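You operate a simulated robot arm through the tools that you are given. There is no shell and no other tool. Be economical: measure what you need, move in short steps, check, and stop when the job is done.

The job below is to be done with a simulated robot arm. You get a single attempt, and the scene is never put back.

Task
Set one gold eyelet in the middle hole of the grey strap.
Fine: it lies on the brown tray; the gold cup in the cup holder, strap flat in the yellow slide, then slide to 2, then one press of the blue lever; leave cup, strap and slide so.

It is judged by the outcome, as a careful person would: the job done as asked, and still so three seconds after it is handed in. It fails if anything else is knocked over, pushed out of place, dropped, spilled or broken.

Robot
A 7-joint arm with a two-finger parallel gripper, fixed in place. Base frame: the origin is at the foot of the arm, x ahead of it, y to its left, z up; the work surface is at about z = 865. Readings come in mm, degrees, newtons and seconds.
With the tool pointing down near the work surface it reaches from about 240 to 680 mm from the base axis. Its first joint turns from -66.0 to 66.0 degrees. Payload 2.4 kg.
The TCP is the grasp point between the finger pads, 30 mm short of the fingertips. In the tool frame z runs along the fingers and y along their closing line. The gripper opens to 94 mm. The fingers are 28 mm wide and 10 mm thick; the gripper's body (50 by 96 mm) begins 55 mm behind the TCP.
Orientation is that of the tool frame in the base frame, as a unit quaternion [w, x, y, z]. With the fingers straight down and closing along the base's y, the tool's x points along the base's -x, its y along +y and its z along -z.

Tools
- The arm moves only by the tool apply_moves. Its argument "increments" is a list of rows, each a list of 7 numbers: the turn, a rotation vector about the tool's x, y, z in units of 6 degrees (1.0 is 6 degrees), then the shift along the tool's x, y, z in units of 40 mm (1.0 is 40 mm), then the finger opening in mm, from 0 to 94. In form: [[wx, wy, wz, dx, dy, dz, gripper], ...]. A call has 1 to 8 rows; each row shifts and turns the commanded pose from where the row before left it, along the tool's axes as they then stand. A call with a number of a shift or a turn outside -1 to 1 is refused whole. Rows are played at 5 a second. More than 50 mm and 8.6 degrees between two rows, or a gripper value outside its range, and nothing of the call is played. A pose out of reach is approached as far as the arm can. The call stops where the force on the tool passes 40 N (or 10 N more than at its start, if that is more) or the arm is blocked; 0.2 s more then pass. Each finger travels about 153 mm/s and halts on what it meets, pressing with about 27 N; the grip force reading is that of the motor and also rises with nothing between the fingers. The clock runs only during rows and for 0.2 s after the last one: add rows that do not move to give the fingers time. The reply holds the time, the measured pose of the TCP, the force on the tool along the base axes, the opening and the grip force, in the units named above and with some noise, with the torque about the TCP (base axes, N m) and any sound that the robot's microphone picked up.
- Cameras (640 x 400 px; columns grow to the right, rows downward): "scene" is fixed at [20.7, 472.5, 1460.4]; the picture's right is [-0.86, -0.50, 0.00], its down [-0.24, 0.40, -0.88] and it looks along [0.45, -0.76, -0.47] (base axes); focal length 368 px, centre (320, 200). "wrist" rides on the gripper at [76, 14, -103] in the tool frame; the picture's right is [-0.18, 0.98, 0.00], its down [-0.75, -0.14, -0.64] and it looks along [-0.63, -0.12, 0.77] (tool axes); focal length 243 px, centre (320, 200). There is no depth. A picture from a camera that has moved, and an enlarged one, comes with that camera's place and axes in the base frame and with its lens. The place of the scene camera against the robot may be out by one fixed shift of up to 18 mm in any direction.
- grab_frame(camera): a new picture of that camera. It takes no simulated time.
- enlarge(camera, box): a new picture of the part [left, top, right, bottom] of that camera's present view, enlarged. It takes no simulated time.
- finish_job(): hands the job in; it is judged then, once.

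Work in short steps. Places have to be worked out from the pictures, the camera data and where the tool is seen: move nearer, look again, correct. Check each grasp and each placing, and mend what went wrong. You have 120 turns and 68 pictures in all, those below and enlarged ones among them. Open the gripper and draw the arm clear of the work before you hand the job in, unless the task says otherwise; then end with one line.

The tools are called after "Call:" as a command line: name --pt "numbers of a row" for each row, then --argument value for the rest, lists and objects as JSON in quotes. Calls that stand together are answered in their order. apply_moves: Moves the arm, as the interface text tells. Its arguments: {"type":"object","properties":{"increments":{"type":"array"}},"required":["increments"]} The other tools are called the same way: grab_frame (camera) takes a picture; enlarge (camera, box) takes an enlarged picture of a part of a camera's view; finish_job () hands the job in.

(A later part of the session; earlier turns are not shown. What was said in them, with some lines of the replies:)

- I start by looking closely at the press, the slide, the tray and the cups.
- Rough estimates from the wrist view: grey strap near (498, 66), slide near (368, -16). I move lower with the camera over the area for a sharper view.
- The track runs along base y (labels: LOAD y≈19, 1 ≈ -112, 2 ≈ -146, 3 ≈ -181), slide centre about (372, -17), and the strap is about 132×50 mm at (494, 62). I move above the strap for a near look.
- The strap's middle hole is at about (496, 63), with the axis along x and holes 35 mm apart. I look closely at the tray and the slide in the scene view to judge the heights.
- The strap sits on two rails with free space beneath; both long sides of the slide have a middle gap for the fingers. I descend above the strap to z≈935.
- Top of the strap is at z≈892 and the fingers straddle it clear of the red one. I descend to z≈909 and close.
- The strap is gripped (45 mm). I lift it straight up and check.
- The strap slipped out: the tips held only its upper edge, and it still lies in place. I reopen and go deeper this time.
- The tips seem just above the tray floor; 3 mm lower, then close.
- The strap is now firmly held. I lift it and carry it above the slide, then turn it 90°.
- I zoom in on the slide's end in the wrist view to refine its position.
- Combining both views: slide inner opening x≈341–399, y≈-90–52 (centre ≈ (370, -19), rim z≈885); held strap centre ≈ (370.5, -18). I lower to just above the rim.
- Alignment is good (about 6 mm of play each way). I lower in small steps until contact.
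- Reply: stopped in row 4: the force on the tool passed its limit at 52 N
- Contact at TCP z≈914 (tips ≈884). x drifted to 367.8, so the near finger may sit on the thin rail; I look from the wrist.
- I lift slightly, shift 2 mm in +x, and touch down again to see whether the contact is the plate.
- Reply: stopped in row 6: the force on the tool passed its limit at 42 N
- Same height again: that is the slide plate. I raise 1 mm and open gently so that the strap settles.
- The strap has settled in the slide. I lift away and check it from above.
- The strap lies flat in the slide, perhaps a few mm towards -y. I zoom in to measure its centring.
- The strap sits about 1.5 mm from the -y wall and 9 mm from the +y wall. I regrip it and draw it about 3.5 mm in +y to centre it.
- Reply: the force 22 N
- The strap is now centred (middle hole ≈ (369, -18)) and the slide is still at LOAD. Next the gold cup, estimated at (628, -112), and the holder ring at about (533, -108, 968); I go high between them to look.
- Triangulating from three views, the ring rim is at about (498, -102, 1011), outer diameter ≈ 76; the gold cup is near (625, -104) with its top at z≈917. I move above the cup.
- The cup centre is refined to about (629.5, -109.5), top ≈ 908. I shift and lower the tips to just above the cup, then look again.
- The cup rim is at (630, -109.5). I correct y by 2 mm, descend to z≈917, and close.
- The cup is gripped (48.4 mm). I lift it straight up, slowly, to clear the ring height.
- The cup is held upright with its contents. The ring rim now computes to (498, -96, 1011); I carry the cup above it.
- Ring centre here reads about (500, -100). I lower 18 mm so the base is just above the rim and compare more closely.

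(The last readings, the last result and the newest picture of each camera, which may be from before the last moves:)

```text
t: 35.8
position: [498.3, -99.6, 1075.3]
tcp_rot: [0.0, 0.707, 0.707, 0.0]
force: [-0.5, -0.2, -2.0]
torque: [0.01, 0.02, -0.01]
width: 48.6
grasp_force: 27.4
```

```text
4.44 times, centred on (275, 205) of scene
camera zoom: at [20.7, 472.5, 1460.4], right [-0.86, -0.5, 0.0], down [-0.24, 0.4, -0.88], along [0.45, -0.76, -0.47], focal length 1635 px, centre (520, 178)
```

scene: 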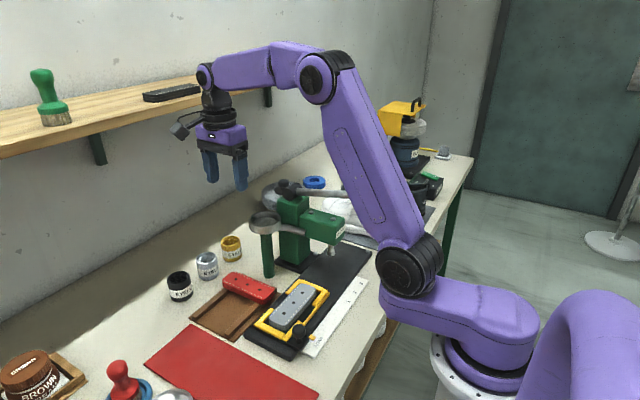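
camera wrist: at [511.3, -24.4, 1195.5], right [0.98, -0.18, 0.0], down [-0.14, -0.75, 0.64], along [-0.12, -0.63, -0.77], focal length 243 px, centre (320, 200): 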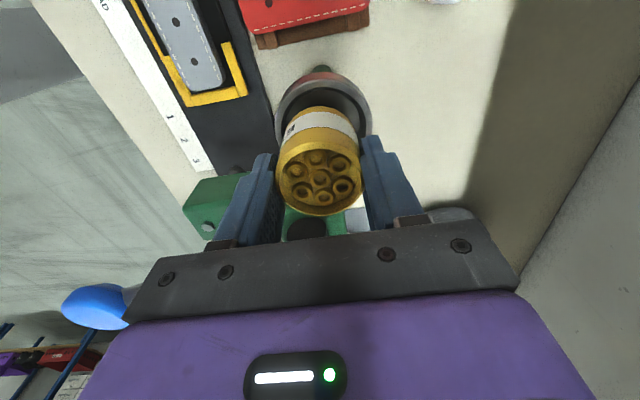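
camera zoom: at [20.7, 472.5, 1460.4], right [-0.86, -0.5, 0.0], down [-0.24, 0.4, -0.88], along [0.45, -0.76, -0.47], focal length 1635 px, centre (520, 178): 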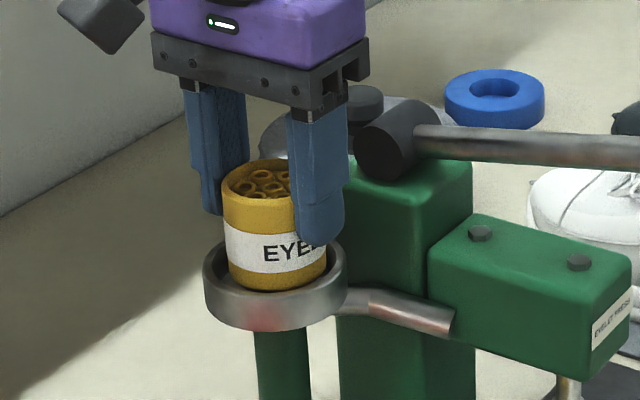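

The ring centre computes to (499, -105), inner radius ≈ 32, rim z≈1011; cup radius 24. I shift -5 mm in y and lower gently.

Call:
apply_moves --pt "0 0 0 -0.125 0.02 0 30" --pt "0 0 0 0 0 0.2 30" --pt "0 0 0 0 0 0.2 30" --pt "0 0 0 0 0 0.1 30" --pt "0 0 0 0 0 0 30"

Call:
enlarge --camera "scene" --box '[230, 160, 320, 250]'

```text
t: 37.0
position: [500.0, -102.5, 1057.1]
tcp_rot: [0.003, 0.707, 0.707, 0.001]
force: [2.0, 1.1, 23.9]
torque: [-0.12, 0.1, 0.0]
width: 48.3
grasp_force: 26.8
```

```text
4.44 times, centred on (275, 205) of scene
camera zoom: at [20.4, 472.6, 1460.4], right [-0.86, -0.5, 0.0], down [-0.24, 0.4, -0.88], along [0.45, -0.76, -0.47], focal length 1635 px, centre (520, 178)
```

zoom: 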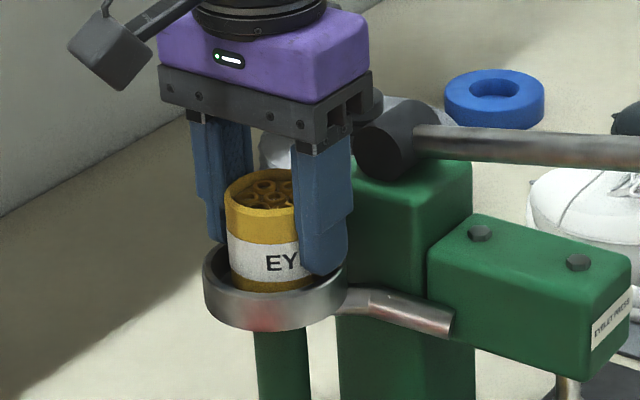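

Contact with 24 N at TCP z≈1057. I check from the wrist whether the cup is on the floor of the holder or on the rim.

Call:
enlarge --camera "wrist" --box '[240, 50, 400, 220]'

```text
2.35 times, centred on (320, 135) of wrist
camera zoom: at [513.4, -29.2, 1157.8], right [0.98, -0.18, 0.0], down [-0.14, -0.75, 0.64], along [-0.11, -0.63, -0.77], focal length 571 px, centre (320, 353)
```

zoom: 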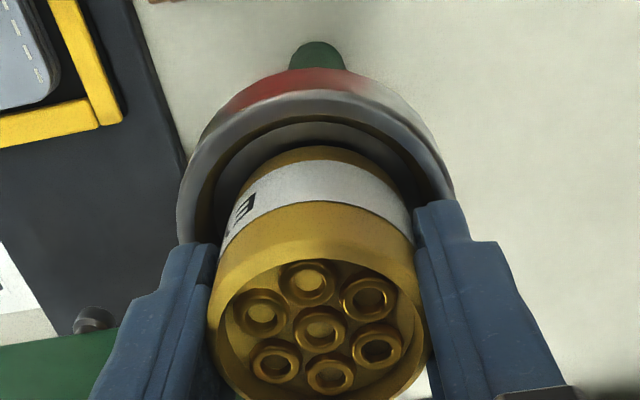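

The cup looks centred with the dish floor visible around it, so it has seated. I ease the load, then open slightly.

Call:
apply_moves --pt "0 0 0 0 0 -0.04 30" --pt "0 0 0 0 0 0 46" --pt "0 0 0 0 0 0 50" --pt "0 0 0 0 0 0 54" --pt "0 0 0 0 0 0 54"

Call:
enlarge --camera "wrist" --box '[240, 50, 400, 220]'

Call:
enlarge --camera "scene" --box '[230, 160, 320, 250]'

```text
t: 38.1
position: [498.9, -104.3, 1057.3]
tcp_rot: [0.0, 0.707, 0.707, 0.001]
force: [0.2, 0.9, -0.6]
torque: [-0.01, 0.0, 0.01]
width: 54.3
grasp_force: 0.1
```

```text
2.35 times, centred on (320, 135) of wrist
camera zoom: at [513.1, -29.4, 1158.9], right [0.98, -0.18, 0.0], down [-0.14, -0.75, 0.64], along [-0.12, -0.63, -0.77], focal length 571 px, centre (320, 353)
```

zoom: 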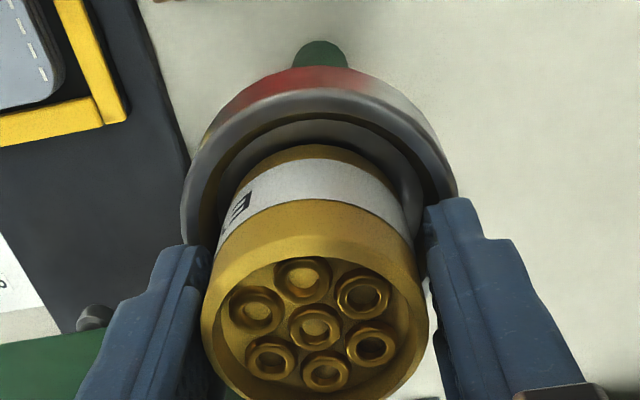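

```text
4.44 times, centred on (275, 205) of scene
camera zoom: at [20.7, 472.5, 1460.4], right [-0.86, -0.5, 0.0], down [-0.24, 0.4, -0.88], along [0.45, -0.76, -0.47], focal length 1635 px, centre (520, 178)
```

zoom: 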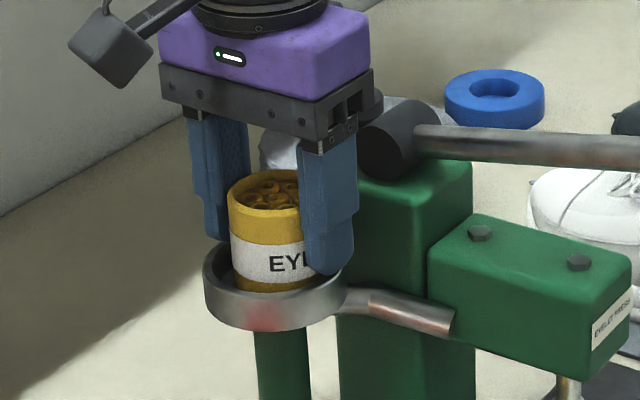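

The cup is free and standing. I raise the hand straight up clear of it and look.

Call:
apply_moves --pt "0 0 0 0 0 -0.2 56" --pt "0 0 0 0 0 -0.5 56" --pt "0 0 0 0 0 -0.8 56" --pt "0 0 0 0 0 -0.8 56" --pt "0 0 0 0 0 -0.8 56" --pt "0 0 0 0 0 0 56"

Call:
grab_frame --camera "wrist"

Call:
enlarge --camera "scene" --box '[220, 150, 390, 290]'

```text
t: 39.5
position: [501.0, -104.6, 1182.0]
tcp_rot: [0.0, 0.707, 0.708, 0.001]
force: [0.5, -0.2, 0.0]
torque: [-0.01, 0.0, -0.01]
width: 56.0
grasp_force: 0.1
```

```text
20 pictures are left
camera wrist: at [514.6, -29.4, 1283.9], right [0.98, -0.18, 0.0], down [-0.14, -0.75, 0.64], along [-0.12, -0.63, -0.77], focal length 243 px, centre (320, 200)
```

wrist: 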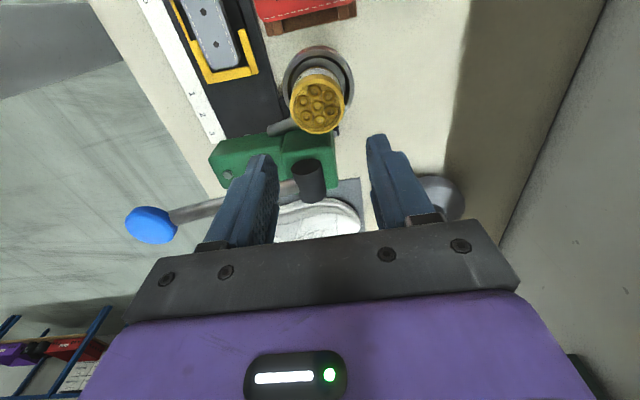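

```text
2.86 times, centred on (305, 220) of scene
camera zoom: at [20.7, 472.5, 1460.4], right [-0.86, -0.5, 0.0], down [-0.24, 0.4, -0.88], along [0.45, -0.76, -0.47], focal length 1051 px, centre (363, 143)
```

zoom: 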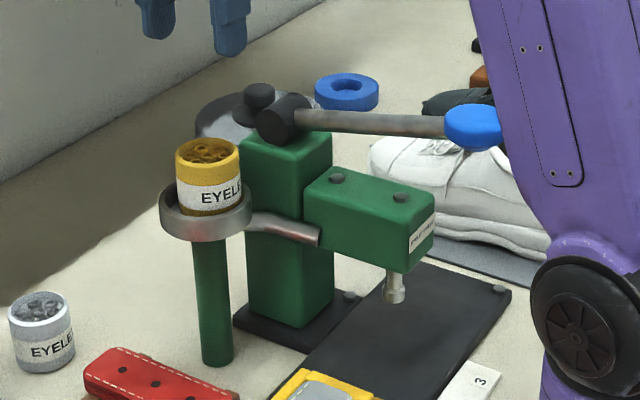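

The cup stands upright in its holder. From triangulation the slide knob is at (310, 49, top 909, radius ≈13.5) and the lever's blue grip at (300, -179, 1104). I move to the +y side of the slide knob, fingers closed, to push the slide toward 2.

Call:
apply_moves --pt "0 0 0 0.8 -0.8 0 20" --pt "0 0 0 0.8 -0.8 0 0" --pt "0 0 0 0.8 -0.8 0 0" --pt "0 0 0 0.8 -0.8 0 0" --pt "0 0 0 0.8 -0.8 0 0" --pt "0 0 0 0.9 -0.77 0 0" --pt "0 0 0 0 0 1 0" --pt "0 0 0 0 0 1 0"

Call:
apply_moves --pt "0 0 0 0 0 1 0" --pt "0 0 0 0 0 1 0" --pt "0 0 0 0 0 1 0" --pt "0 0 0 0 0 0.6 0" --pt "0 0 0 0 0 0 0"

Call:
grab_frame --camera "wrist"

```text
t: 41.4
position: [308.2, 90.2, 1101.0]
tcp_rot: [0.001, 0.707, 0.707, 0.001]
force: [-0.1, -0.1, 0.2]
torque: [0.02, 0.01, -0.01]
width: 0.0
grasp_force: 26.8
```

```text
t: 42.5
position: [307.8, 90.3, 957.3]
tcp_rot: [0.0, 0.708, 0.707, -0.001]
force: [0.6, 0.1, 0.3]
torque: [0.0, 0.01, -0.01]
width: 0.0
grasp_force: 26.6
```

```text
18 pictures are left
camera wrist: at [322.3, 165.1, 1059.3], right [0.98, -0.18, 0.0], down [-0.14, -0.75, 0.64], along [-0.12, -0.63, -0.77], focal length 243 px, centre (320, 200)
```

wrist: 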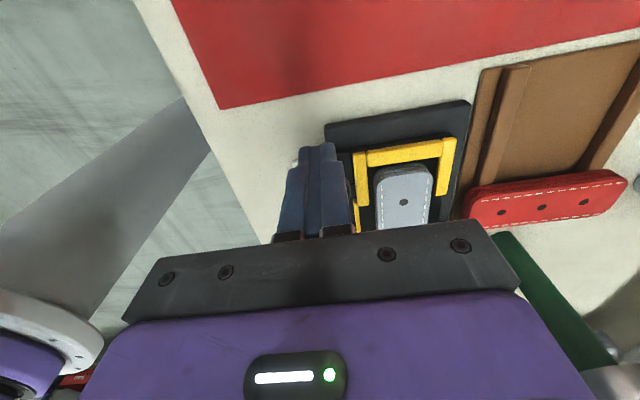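

The fingers are in line with the knob (hidden behind them). I lower to z≈927 and begin a gentle -y approach.

Call:
apply_moves --pt "0 0 0 0 0.05 0.4 0" --pt "0 0 0 0 0 0.36 0" --pt "0 0 0 -0.25 0 0 0" --pt "0 0 0 -0.15 0 0 0" --pt "0 0 0 0 0 0 0"

Call:
enlarge --camera "scene" --box '[240, 250, 370, 370]'

```text
t: 43.8
position: [312.1, 76.3, 925.5]
tcp_rot: [0.0, 0.707, 0.707, 0.001]
force: [0.3, 3.0, -1.2]
torque: [0.09, 0.01, 0.03]
width: 0.0
grasp_force: 27.1
```

```text
3.33 times, centred on (305, 310) of scene
camera zoom: at [20.7, 472.6, 1460.4], right [-0.86, -0.5, 0.0], down [-0.24, 0.4, -0.88], along [0.45, -0.76, -0.47], focal length 1226 px, centre (370, -167)
```

zoom: 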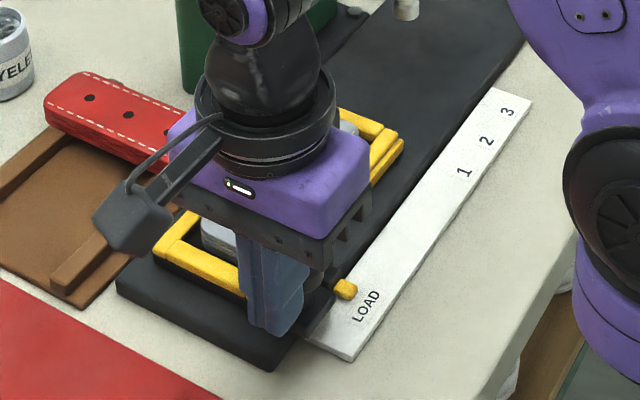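

Contact with the knob at TCP y≈76 as expected. I push the slide in -y slowly.

Call:
apply_moves --pt "0 0 0 -0.2 0 0 0" --pt "0 0 0 -0.3 0 0 0" --pt "0 0 0 -0.35 0 0 0" --pt "0 0 0 -0.35 0 0 0" --pt "0 0 0 -0.35 0 0 0" --pt "0 0 0 -0.35 0 0 0" --pt "0 0 0 0 0 0 0"

```text
t: 45.4
position: [310.0, 0.5, 927.7]
tcp_rot: [0.0, 0.707, 0.707, 0.0]
force: [-0.2, 0.2, 0.0]
torque: [-0.02, 0.04, 0.02]
width: 0.1
grasp_force: 27.3
```

The slide moves with little resistance. I continue to about y=-65, then look.

Call:
apply_moves --pt "0 0 0 -0.25 0 0 0" --pt "0 0 0 -0.3 0 0 0" --pt "0 0 0 -0.3 0 0 0" --pt "0 0 0 -0.3 0 0 0" --pt "0 0 0 -0.25 0 0 0" --pt "0 0 0 -0.2 0 0 0" --pt "0 0 0 0 0 0 0"

Call:
enlarge --camera "scene" --box '[240, 190, 400, 350]'

```text
t: 47.0
position: [311.6, -63.9, 927.5]
tcp_rot: [-0.001, 0.707, 0.707, 0.0]
force: [0.4, 0.2, -0.6]
torque: [0.02, -0.02, 0.0]
width: 0.1
grasp_force: 27.3
```

```text
2.50 times, centred on (320, 270) of scene
camera zoom: at [20.7, 472.5, 1460.4], right [-0.86, -0.5, 0.0], down [-0.24, 0.4, -0.88], along [0.45, -0.76, -0.47], focal length 920 px, centre (320, 25)
```

zoom: 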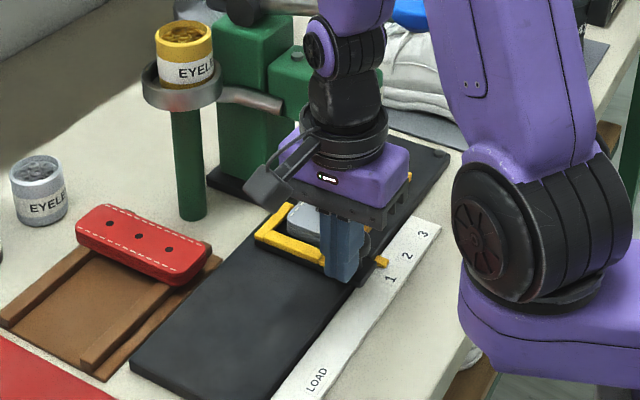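

The pointer is just past 1 (expected ≈ -121). I push about 18 mm more, then check.

Call:
apply_moves --pt "0 0 0 -0.15 0 0 0" --pt "0 0 0 -0.15 0 0 0" --pt "0 0 0 -0.12 0 0 0" --pt "0 0 0 0 0 0 0"

Call:
enlarge --camera "scene" --box '[310, 240, 380, 310]'

```text
t: 48.0
position: [311.4, -81.4, 925.6]
tcp_rot: [0.0, 0.707, 0.707, 0.0]
force: [-0.6, 0.2, -0.4]
torque: [-0.03, -0.02, 0.04]
width: 0.1
grasp_force: 27.2
```

```text
5.71 times, centred on (345, 275) of scene
camera zoom: at [20.7, 472.5, 1460.4], right [-0.86, -0.5, 0.0], down [-0.24, 0.4, -0.88], along [0.45, -0.76, -0.47], focal length 2102 px, centre (177, -229)
```

zoom: 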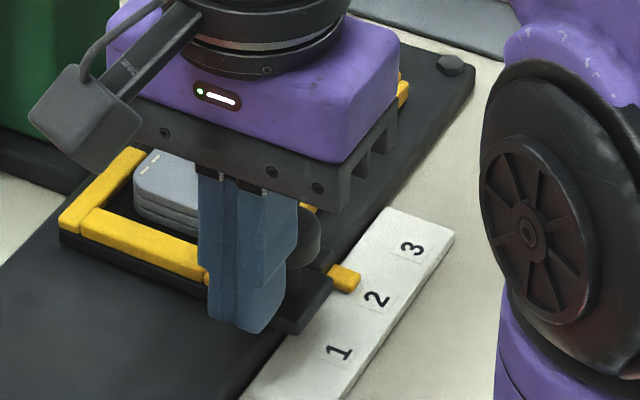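

Projecting the pointer and the "2" mark through the camera, the pointer is about 8 mm short of 2. I push 7 mm more.

Call:
apply_moves --pt "0 0 0 -0.1 0 0 0" --pt "0 0 0 -0.08 0 0 0" --pt "0 0 0 0 0 0 0"

Call:
apply_moves --pt "0 0 0 0.4 0 0 0" --pt "0 0 0 0.8 0 -0.5 0" --pt "0 0 0 0.8 0 -0.8 0" --pt "0 0 0 0.8 0 -0.8 0" --pt "0 0 0 0.5 0 -0.8 0" --pt "0 0 0 0 0 0 0"

Call:
enlarge --camera "scene" --box '[290, 210, 390, 310]'

Call:
grab_frame --camera "wrist"

```text
t: 48.8
position: [311.9, -87.8, 924.5]
tcp_rot: [-0.001, 0.707, 0.707, 0.0]
force: [1.0, 1.8, -0.3]
torque: [0.03, 0.01, -0.02]
width: 0.0
grasp_force: 26.8
```

```text
t: 50.1
position: [312.2, 44.3, 1043.2]
tcp_rot: [0.001, 0.707, 0.707, 0.0]
force: [0.3, 0.7, 0.9]
torque: [0.0, 0.02, 0.0]
width: 0.0
grasp_force: 27.1
```

```text
4.00 times, centred on (340, 260) of scene
camera zoom: at [20.7, 472.5, 1460.4], right [-0.86, -0.5, 0.0], down [-0.24, 0.4, -0.88], along [0.45, -0.76, -0.47], focal length 1471 px, centre (240, -40)
```

zoom: 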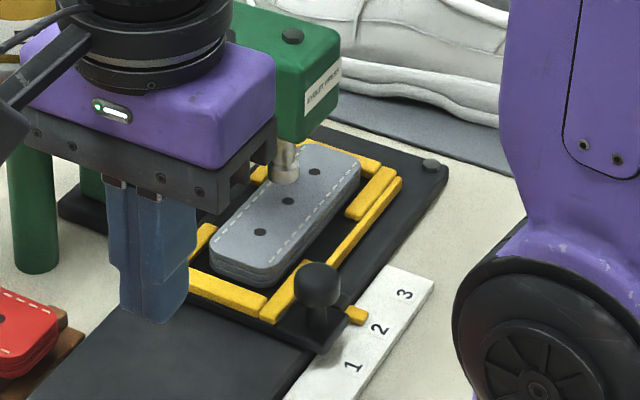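

```text
13 pictures are left
camera wrist: at [326.8, 118.9, 1144.9], right [0.98, -0.18, 0.0], down [-0.14, -0.75, 0.64], along [-0.12, -0.63, -0.77], focal length 243 px, centre (320, 200)
```

wrist: 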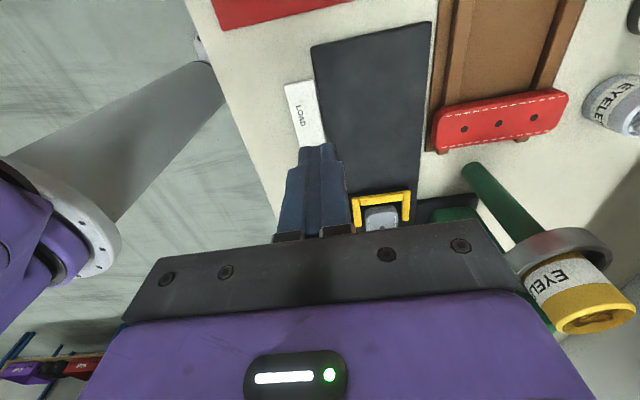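

The pointer stands relative to 2 just as it did relative to LOAD, and the punch is over the middle hole. I zoom in to check punch-to-hole alignment.

Call:
enlarge --camera "scene" --box '[335, 235, 380, 280]'

Call:
enlarge --camera "scene" --box '[340, 240, 385, 270]'

```text
8.89 times, centred on (358, 258) of scene
camera zoom: at [20.7, 472.5, 1460.4], right [-0.86, -0.5, 0.0], down [-0.24, 0.4, -0.88], along [0.45, -0.76, -0.47], focal length 3270 px, centre (-13, -311)
```

zoom: 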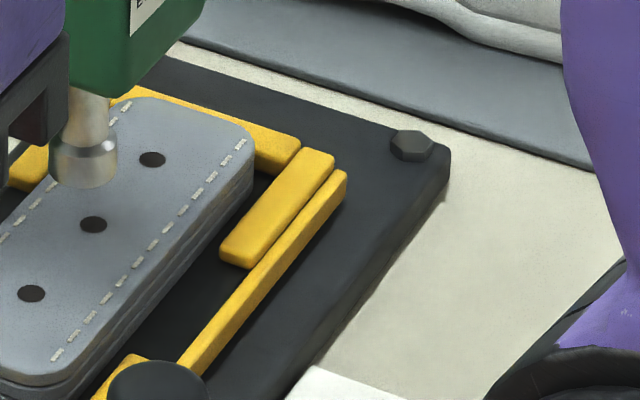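

```text
13.33 times, centred on (362, 255) of scene
camera zoom: at [20.7, 472.5, 1460.4], right [-0.86, -0.5, 0.0], down [-0.24, 0.4, -0.88], along [0.45, -0.76, -0.47], focal length 4905 px, centre (-247, -533)
```

zoom: 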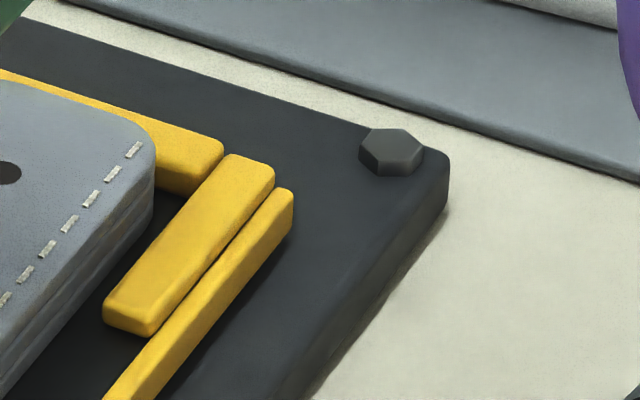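

The hole appears up to a few mm off the punch line in this view; one view cannot separate x from y. I turn the wrist back so the camera looks along +x and view the punch from the front.

Call:
apply_moves --pt "0 0 -1 0 0 0 0" --pt "0 0 -1 0 0 0 0" --pt "0 0 -1 0 0 0 0" --pt "0 0 -1 0 0 0 0" --pt "0 0 -1 0 0 0 0" --pt "0 0 -1 0 0 0 0" --pt "0 0 -1 0 0 0 0" --pt "0 0 -1 0 0 0 0"

Call:
apply_moves --pt "0 0 -1 0 0 0 0" --pt "0 0 -1 0 0 0 0" --pt "0 0 -1 0 0 0 0" --pt "0 0 -1 0 0 0 0" --pt "0 0 -1 0 0 0 0" --pt "0 0 -1 0 0 0 0" --pt "0 0 -1 0 0 0 0" --pt "0 0 0 0 0 0 0"

Call:
apply_moves --pt "0 0 0 0.3 -0.7 0.2 0" --pt "0 0 0 0.3 -0.8 0.4 0" --pt "0 0 0 0.2 -0.8 0.5 0" --pt "0 0 0 0 0 0 0"

Call:
grab_frame --camera "wrist"

```text
t: 52.0
position: [310.7, 43.5, 1042.1]
tcp_rot: [0.0, 0.358, 0.934, 0.0]
force: [-0.4, 0.5, 0.1]
torque: [-0.01, -0.02, -0.01]
width: 0.1
grasp_force: 26.8
```

```text
t: 53.8
position: [312.1, 44.8, 1041.4]
tcp_rot: [0.0, -0.001, 1.0, -0.001]
force: [-0.6, 0.4, 0.0]
torque: [0.0, 0.01, 0.01]
width: 0.0
grasp_force: 27.4
```

```text
t: 54.8
position: [281.3, -46.5, 998.2]
tcp_rot: [0.0, 0.0, 1.0, 0.0]
force: [-0.1, 0.4, -0.6]
torque: [-0.04, 0.03, 0.02]
width: 0.2
grasp_force: 27.1
```

```text
10 pictures are left
camera wrist: at [204.7, -34.5, 1100.8], right [0.18, 0.98, 0.0], down [0.75, -0.14, 0.64], along [0.63, -0.12, -0.77], focal length 243 px, centre (320, 200)
```

wrist: 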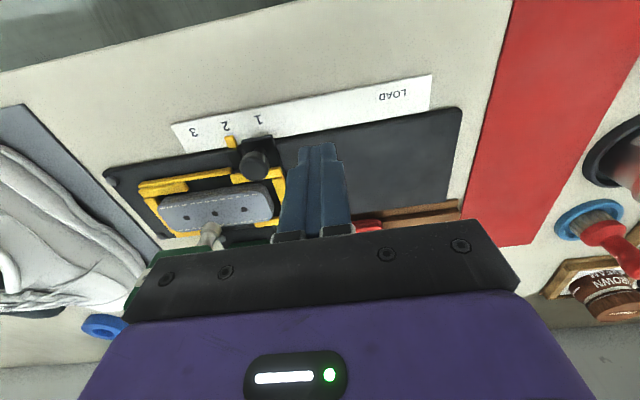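

The punch and strap are in view; I enlarge.

Call:
enlarge --camera "wrist" --box '[130, 110, 300, 250]'

```text
2.86 times, centred on (215, 180) of wrist
camera zoom: at [204.7, -34.5, 1100.8], right [0.18, 0.98, 0.0], down [0.75, -0.14, 0.64], along [0.63, -0.12, -0.77], focal length 693 px, centre (620, 257)
```

zoom: 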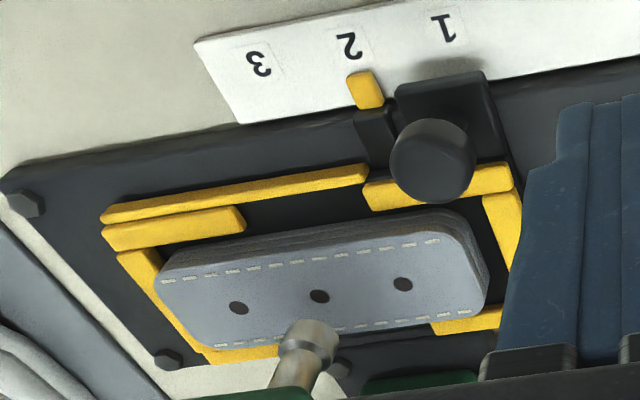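

The pointer stands at 2. My two-view solution puts the punch about 2 mm from the hole's axis, within measuring error; one tighter zoom to be sure before the press.

Call:
enlarge --camera "wrist" --box '[175, 190, 255, 240]'

Call:
enlarge --camera "scene" --box '[325, 235, 373, 265]'

```text
8.00 times, centred on (215, 215) of wrist
camera zoom: at [204.7, -34.5, 1100.8], right [0.18, 0.98, 0.0], down [0.75, -0.14, 0.64], along [0.63, -0.12, -0.77], focal length 1941 px, centre (1160, 80)
```

zoom: 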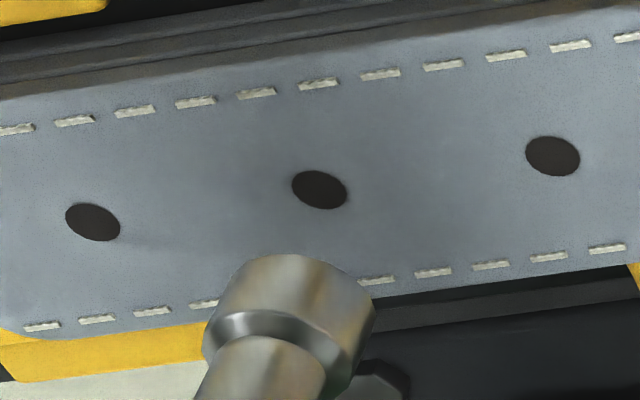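

```text
13.33 times, centred on (349, 250) of scene
camera zoom: at [20.7, 472.5, 1460.4], right [-0.86, -0.5, 0.0], down [-0.24, 0.4, -0.88], along [0.45, -0.76, -0.47], focal length 4905 px, centre (-67, -467)
```

zoom: 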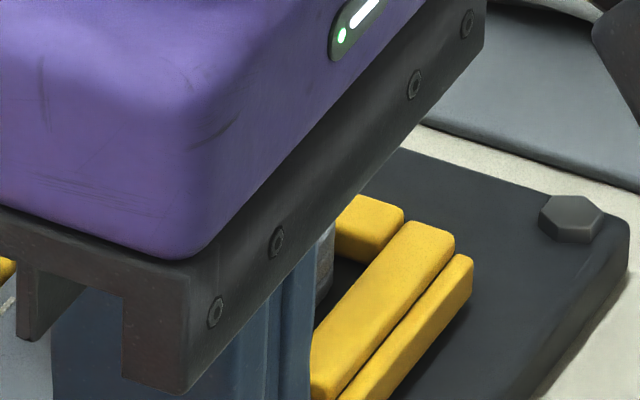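

With better ellipse centres, the two views agree (residual 0.3 mm) that the middle hole is about 5 mm too far in -y, because the strap crept toward the -y wall. I will nudge the strap's -y end in +y before pressing: first rise and turn the wrist so the camera faces -y.

Call:
apply_moves --pt "0 0 0 0 0 -1 0" --pt "0 0 0 0 0 -1 0" --pt "0 0 0 0 0 -1 0" --pt "0 0 0 0 0 -1 0" --pt "0 0 0 0 0 -1 0" --pt "0 0 0 0 0 -1 0" --pt "0 0 -1 0 0 0 0" --pt "0 0 -1 0 0 0 0"

Call:
apply_moves --pt "0 0 -1 0 0 0 0" --pt "0 0 -1 0 0 0 0" --pt "0 0 -1 0 0 0 0" --pt "0 0 -1 0 0 0 0" --pt "0 0 -1 0 0 0 0" --pt "0 0 -1 0 0 0 0" --pt "0 0 -1 0 0 0 0" --pt "0 0 -1 0 0 0 0"

Call:
apply_moves --pt "0 0 -1 0 0 0 0" --pt "0 0 -1 0 0 0 0" --pt "0 0 -1 0 0 0 0" --pt "0 0 -1 0 0 0 0" --pt "0 0 -1 0 0 0 0" --pt "0 0 0 0 0 0 0"

```text
t: 56.5
position: [277.5, -47.5, 1238.6]
tcp_rot: [0.0, -0.105, 0.995, 0.0]
force: [0.2, -0.4, -0.1]
torque: [0.01, -0.02, 0.0]
width: 0.1
grasp_force: 26.7
```

```text
t: 58.4
position: [278.6, -47.2, 1238.2]
tcp_rot: [0.0, -0.501, 0.865, 0.0]
force: [-0.9, 1.0, -0.7]
torque: [-0.02, -0.01, 0.01]
width: 0.0
grasp_force: 27.0
```

```text
t: 59.8
position: [280.0, -47.9, 1238.5]
tcp_rot: [0.0, 0.708, -0.706, 0.0]
force: [0.1, -0.3, 0.4]
torque: [0.0, 0.01, -0.01]
width: 0.3
grasp_force: 26.5
```

Orientation reached. I travel high over the lever to above (368, -288).

Call:
apply_moves --pt "0 0 0 0.86 -0.31 0 0" --pt "0 0 0 0.86 -0.31 0 0" --pt "0 0 0 0.86 -0.31 0 0" --pt "0 0 0 0.86 -0.31 0 0" --pt "0 0 0 0.86 -0.31 0 0" --pt "0 0 0 0.86 -0.31 0 0" --pt "0 0 0 0.84 -0.31 0 0" --pt "0 0 0 0 0 0 0"

Call:
grab_frame --camera "wrist"

```text
t: 61.5
position: [366.1, -287.8, 1240.2]
tcp_rot: [0.0, 0.707, -0.707, 0.001]
force: [0.1, -0.8, -0.2]
torque: [-0.01, 0.01, 0.03]
width: 0.0
grasp_force: 26.8
```

```text
6 pictures are left
camera wrist: at [351.4, -364.4, 1341.7], right [-0.98, 0.18, 0.0], down [0.14, 0.75, 0.64], along [0.12, 0.63, -0.77], focal length 243 px, centre (320, 200)
```

wrist: 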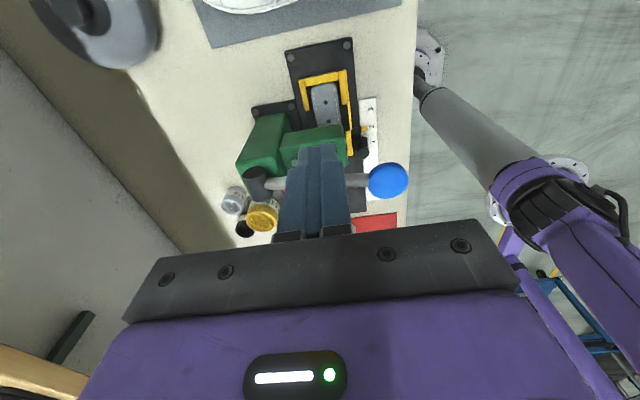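

The strap's -y end and frame are visible, and the drop zone at y≈-288 is clear. I descend beside the slide's end.

Call:
apply_moves --pt "0 0 0 0 -0.05 1 0" --pt "0 0 0 0 0 1 0" --pt "0 0 0 0 0 1 0" --pt "0 0 0 0 0 1 0" --pt "0 0 0 0 0 1 0" --pt "0 0 0 0 0 1 0" --pt "0 0 0 0 0 1 0" --pt "0 0 0 0 0 0 0"

Call:
apply_moves --pt "0 0 0 0 0 0.5 0" --pt "0 0 0 0 0 0.4 0" --pt "0 0 0 0 0 0 0"

Call:
enlarge --camera "wrist" --box '[220, 100, 420, 240]'

```text
t: 63.4
position: [369.0, -287.0, 957.4]
tcp_rot: [0.001, -0.707, 0.707, 0.0]
force: [-0.2, 0.2, 0.7]
torque: [0.02, 0.06, 0.01]
width: 0.0
grasp_force: 26.9
```

```text
t: 64.2
position: [368.7, -288.1, 921.6]
tcp_rot: [0.0, -0.707, 0.707, 0.001]
force: [0.3, -0.2, -0.8]
torque: [-0.01, -0.01, 0.0]
width: 0.0
grasp_force: 27.2
```

```text
2.86 times, centred on (320, 170) of wrist
camera zoom: at [354.1, -365.9, 1024.1], right [-0.98, 0.18, 0.0], down [0.14, 0.75, 0.64], along [0.12, 0.63, -0.77], focal length 693 px, centre (320, 286)
```

zoom: 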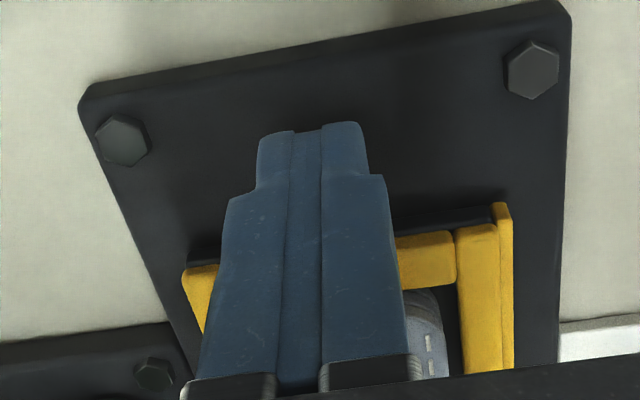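

Tips are beside the frame end. I raise 2 mm and push slowly in +y toward TCP y≈-262.

Call:
apply_moves --pt "0 0 0 0 0 -0.06 0" --pt "0 0 0 -0.25 0 0 0" --pt "0 0 0 -0.15 0 0 0" --pt "0 0 0 -0.1 0 0 0" --pt "0 0 0 -0.06 0 0 0" --pt "0 0 0 -0.06 0 0 0" --pt "0 0 0 0 0 0 0"

```text
t: 65.8
position: [367.7, -263.6, 923.1]
tcp_rot: [-0.001, -0.707, 0.707, 0.0]
force: [0.2, -0.3, 0.7]
torque: [0.01, 0.0, 0.02]
width: 0.0
grasp_force: 27.7
```

No resistance felt yet. I check the hole against the punch in the same scene zoom as before (punch u=84, hole was u=93).

Call:
enlarge --camera "scene" --box '[335, 235, 380, 280]'

```text
8.89 times, centred on (358, 258) of scene
camera zoom: at [20.7, 472.5, 1460.4], right [-0.86, -0.5, 0.0], down [-0.24, 0.4, -0.88], along [0.45, -0.76, -0.47], focal length 3270 px, centre (-13, -311)
```

zoom: 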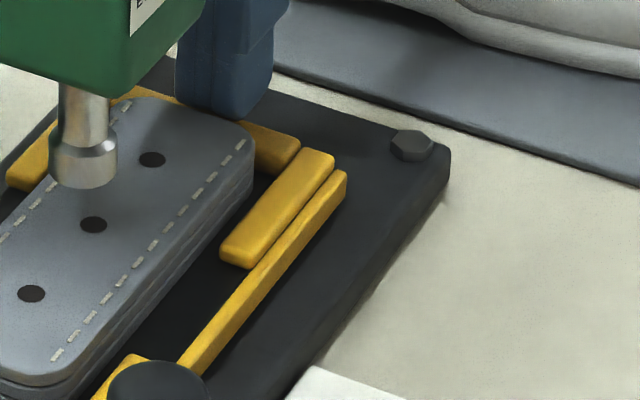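

The strap has not moved yet, so contact lies within the next few mm. I push 5 mm further and check again.

Call:
apply_moves --pt "0 0 0 -0.04 0 0 0" --pt "0 0 0 -0.04 0 0 0" --pt "0 0 0 -0.045 0 0 0" --pt "0 0 0 0 0 0 0" --pt "0 0 0 0 0 0 0"

Call:
enlarge --camera "scene" --box '[335, 235, 380, 280]'

```text
t: 67.0
position: [368.8, -259.9, 924.2]
tcp_rot: [0.0, 0.707, -0.707, -0.001]
force: [0.0, -0.6, -0.5]
torque: [0.02, 0.0, 0.0]
width: 0.0
grasp_force: 27.1
```

```text
8.89 times, centred on (358, 258) of scene
camera zoom: at [20.7, 472.5, 1460.4], right [-0.86, -0.5, 0.0], down [-0.24, 0.4, -0.88], along [0.45, -0.76, -0.47], focal length 3270 px, centre (-13, -311)
```

zoom: 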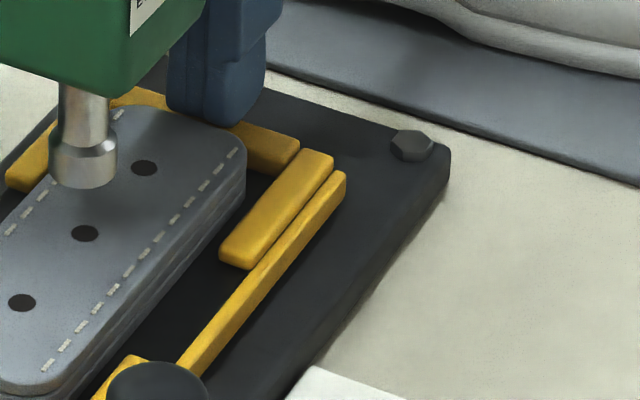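

The hole moved 4.9 mm and is now at u=85 against the punch's 84: aligned, and the slide has not moved. I draw back in -y, rise, and go above the lever's blue grip.

Call:
apply_moves --pt "0 0 0 0.3 0 0 0" --pt "0 0 0 0.4 0 0 0" --pt "0 0 0 0 0 -1 0" --pt "0 0 0 0 0 -1 0" --pt "0 0 0 0 0 -1 0" --pt "0 0 0 0 0 -1 0" --pt "0 0 0 0 0 -1 0" --pt "0 0 0 0 0 -1 0"

Call:
apply_moves --pt "0 0 0 0 0 -1 0" --pt "0 0 0 0 0 -0.8 0" --pt "0 0 0 -0.7 0.4 0 0" --pt "0 0 0 -0.7 0.45 0 0" --pt "0 0 0 -0.7 0.45 0 0" --pt "0 0 0 -0.62 0.42 0 0" --pt "0 0 0 0 0 0 0"

Call:
grab_frame --camera "wrist"

```text
t: 68.8
position: [368.6, -285.8, 1163.9]
tcp_rot: [-0.001, -0.707, 0.707, 0.0]
force: [-0.9, 0.6, -0.3]
torque: [0.01, 0.0, 0.03]
width: 0.1
grasp_force: 27.1
```

```text
t: 70.3
position: [302.0, -175.6, 1237.7]
tcp_rot: [0.001, -0.707, 0.707, 0.0]
force: [0.4, -0.2, 0.4]
torque: [-0.01, -0.02, -0.01]
width: 0.0
grasp_force: 26.6
```

```text
2 pictures are left
camera wrist: at [286.2, -252.7, 1339.5], right [-0.98, 0.18, 0.0], down [0.14, 0.75, 0.64], along [0.12, 0.63, -0.77], focal length 243 px, centre (320, 200)
```

wrist: 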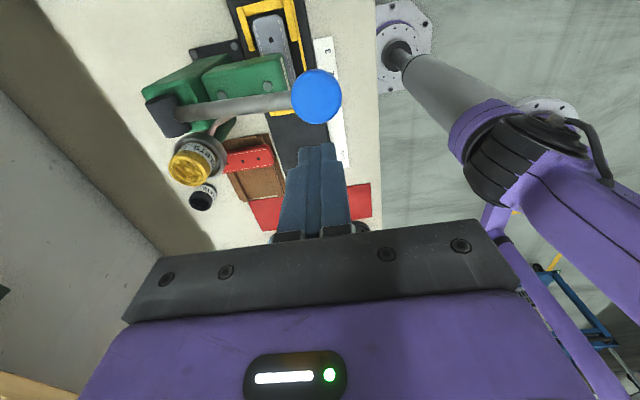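

The grip is at about (303, -182, 1104). I centre over it and descend until I touch it.

Call:
apply_moves --pt "0 0 0 0.15 0 0.6 0" --pt "0 0 0 0 0 0.7 0" --pt "0 0 0 0 0 0.3 0" --pt "0 0 0 0 0 0.2 0" --pt "0 0 0 0 0 0.2 0" --pt "0 0 0 0 0 0 0"

```text
t: 71.8
position: [299.9, -183.2, 1156.2]
tcp_rot: [0.001, 0.707, -0.707, 0.0]
force: [-0.4, 0.3, 0.1]
torque: [0.02, 0.02, -0.02]
width: 0.3
grasp_force: 27.3
```

The tips are at z≈1126 with no contact yet. I continue down in a steady stroke, watching force and sound.

Call:
apply_moves --pt "0 0 0 0 0 0.2 0" --pt "0 0 0 0 0 0.2 0" --pt "0 0 0 0 0 0.2 0" --pt "0 0 0 0 0 0.2 0" --pt "0 0 0 0 0 0 0"

```text
t: 73.0
position: [298.8, -183.8, 1125.1]
tcp_rot: [0.0, 0.708, -0.706, 0.0]
force: [-1.5, -0.9, 3.1]
torque: [0.0, 0.07, 0.0]
width: 0.0
grasp_force: 26.8
```

Light spring load (3 N): the lever is being pressed. I keep going down.

Call:
apply_moves --pt "0 0 0 0 0 0.25 0" --pt "0 0 0 0 0 0.25 0" --pt "0 0 0 0 0 0.25 0" --pt "0 0 0 0 0 0.25 0" --pt "0 0 0 0 0 0.25 0" --pt "0 0 0 0 0 0 0"

```text
t: 74.3
position: [301.5, -182.3, 1075.7]
tcp_rot: [0.001, -0.707, 0.708, -0.002]
force: [-8.7, 5.3, 22.7]
torque: [0.2, 0.07, 0.12]
width: 0.0
grasp_force: 26.9
stopped in row 6: the force on the tool passed its limit at 42 N (the readings are from after the stop); the commanded pose is now the measured one
```

The force rose sharply at z≈1076, either the end stop or the setting load; no sound yet. Without releasing, I press further.

Call:
apply_moves --pt "0 0 0 0 0 0.05 0" --pt "0 0 0 0 0 0.05 0" --pt "0 0 0 0 0 0.05 0" --pt "0 0 0 0 0 0.1 0" --pt "0 0 0 0 0 0.1 0" --pt "0 0 0 0 0 0 0"

```text
t: 74.7
position: [301.6, -182.9, 1077.1]
tcp_rot: [-0.002, 0.707, -0.707, 0.003]
force: [-10.2, 5.1, 24.0]
torque: [0.22, 0.07, 0.08]
width: 0.3
grasp_force: 26.9
stopped in row 1: the force on the tool passed its limit at 44 N (the readings are from after the stop); the commanded pose is now the measured one
```

It is stiff here. I use one picture to see whether the punch is fully down.

Call:
enlarge --camera "scene" --box '[260, 160, 400, 270]'

```text
3.64 times, centred on (330, 215) of scene
camera zoom: at [20.1, 472.8, 1460.3], right [-0.86, -0.5, 0.0], down [-0.24, 0.4, -0.88], along [0.45, -0.76, -0.47], focal length 1338 px, centre (284, 146)
```

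zoom: 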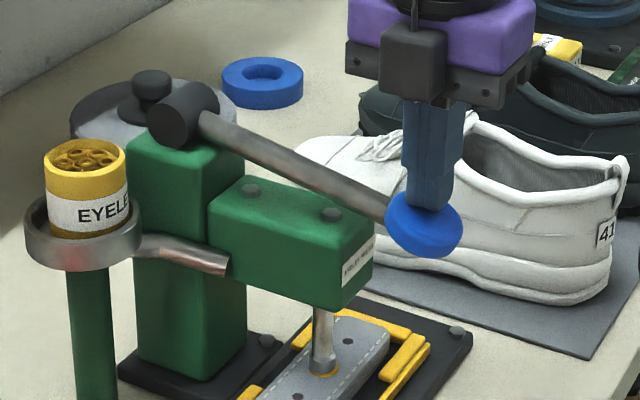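

The punch is down on the strap and a gold ring shows beneath it: the stroke is complete. I release upward smoothly, straight away from the lever.

Call:
apply_moves --pt "0 0 0 0 0 -0.25 0" --pt "0 0 0 0 0 -0.3 0" --pt "0 0 0 0 0 -0.3 0" --pt "0 0 0 0 0 -0.3 0" --pt "0 0 0 0 0 -0.4 0" --pt "0 0 0 0 0 -0.8 0" --pt "0 0 0 0 0 -1 0" --pt "0 0 0 0 0 -1 0"

Call:
apply_moves --pt "0 0 0 -0.6 0 -0.4 0" --pt "0 0 0 -1 0 0 20" --pt "0 0 0 -1 0 0 60" --pt "0 0 0 -1 0 0 60" --pt "0 0 0 -1 0 0 60" --pt "0 0 0 0 0 0 60"

Call:
enlarge --camera "scene" --box '[240, 165, 400, 295]'

```text
t: 76.5
position: [299.0, -182.3, 1248.5]
tcp_rot: [-0.001, 0.707, -0.707, 0.002]
force: [0.2, -0.4, -0.3]
torque: [0.01, 0.02, -0.02]
width: 0.1
grasp_force: 27.2
```

```text
t: 77.9
position: [298.2, 1.6, 1265.7]
tcp_rot: [0.001, -0.707, 0.708, -0.002]
force: [0.1, -0.4, 0.3]
torque: [-0.02, -0.01, 0.03]
width: 59.9
grasp_force: 0.0
```

```text
3.08 times, centred on (320, 230) of scene
camera zoom: at [20.7, 472.5, 1460.4], right [-0.86, -0.5, 0.0], down [-0.24, 0.4, -0.88], along [0.45, -0.76, -0.47], focal length 1132 px, centre (320, 108)
```

zoom: 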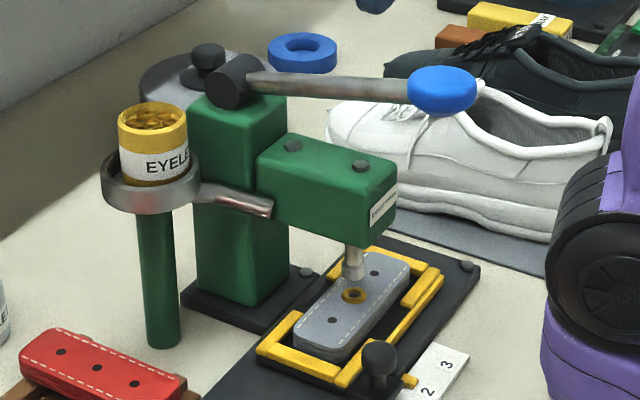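

The gold eyelet sits in the strap's middle hole. The lever is back up, the slide is at 2, the cup is in its holder, and the arm is clear with the gripper open. I hand the job in.

Call:
finish_job

```text
The job is handed in.
```

One gold eyelet is set in the middle hole of the grey strap with one press of the lever; the gold cup is in its holder and the strap lies flat in the slide, which is at 2.
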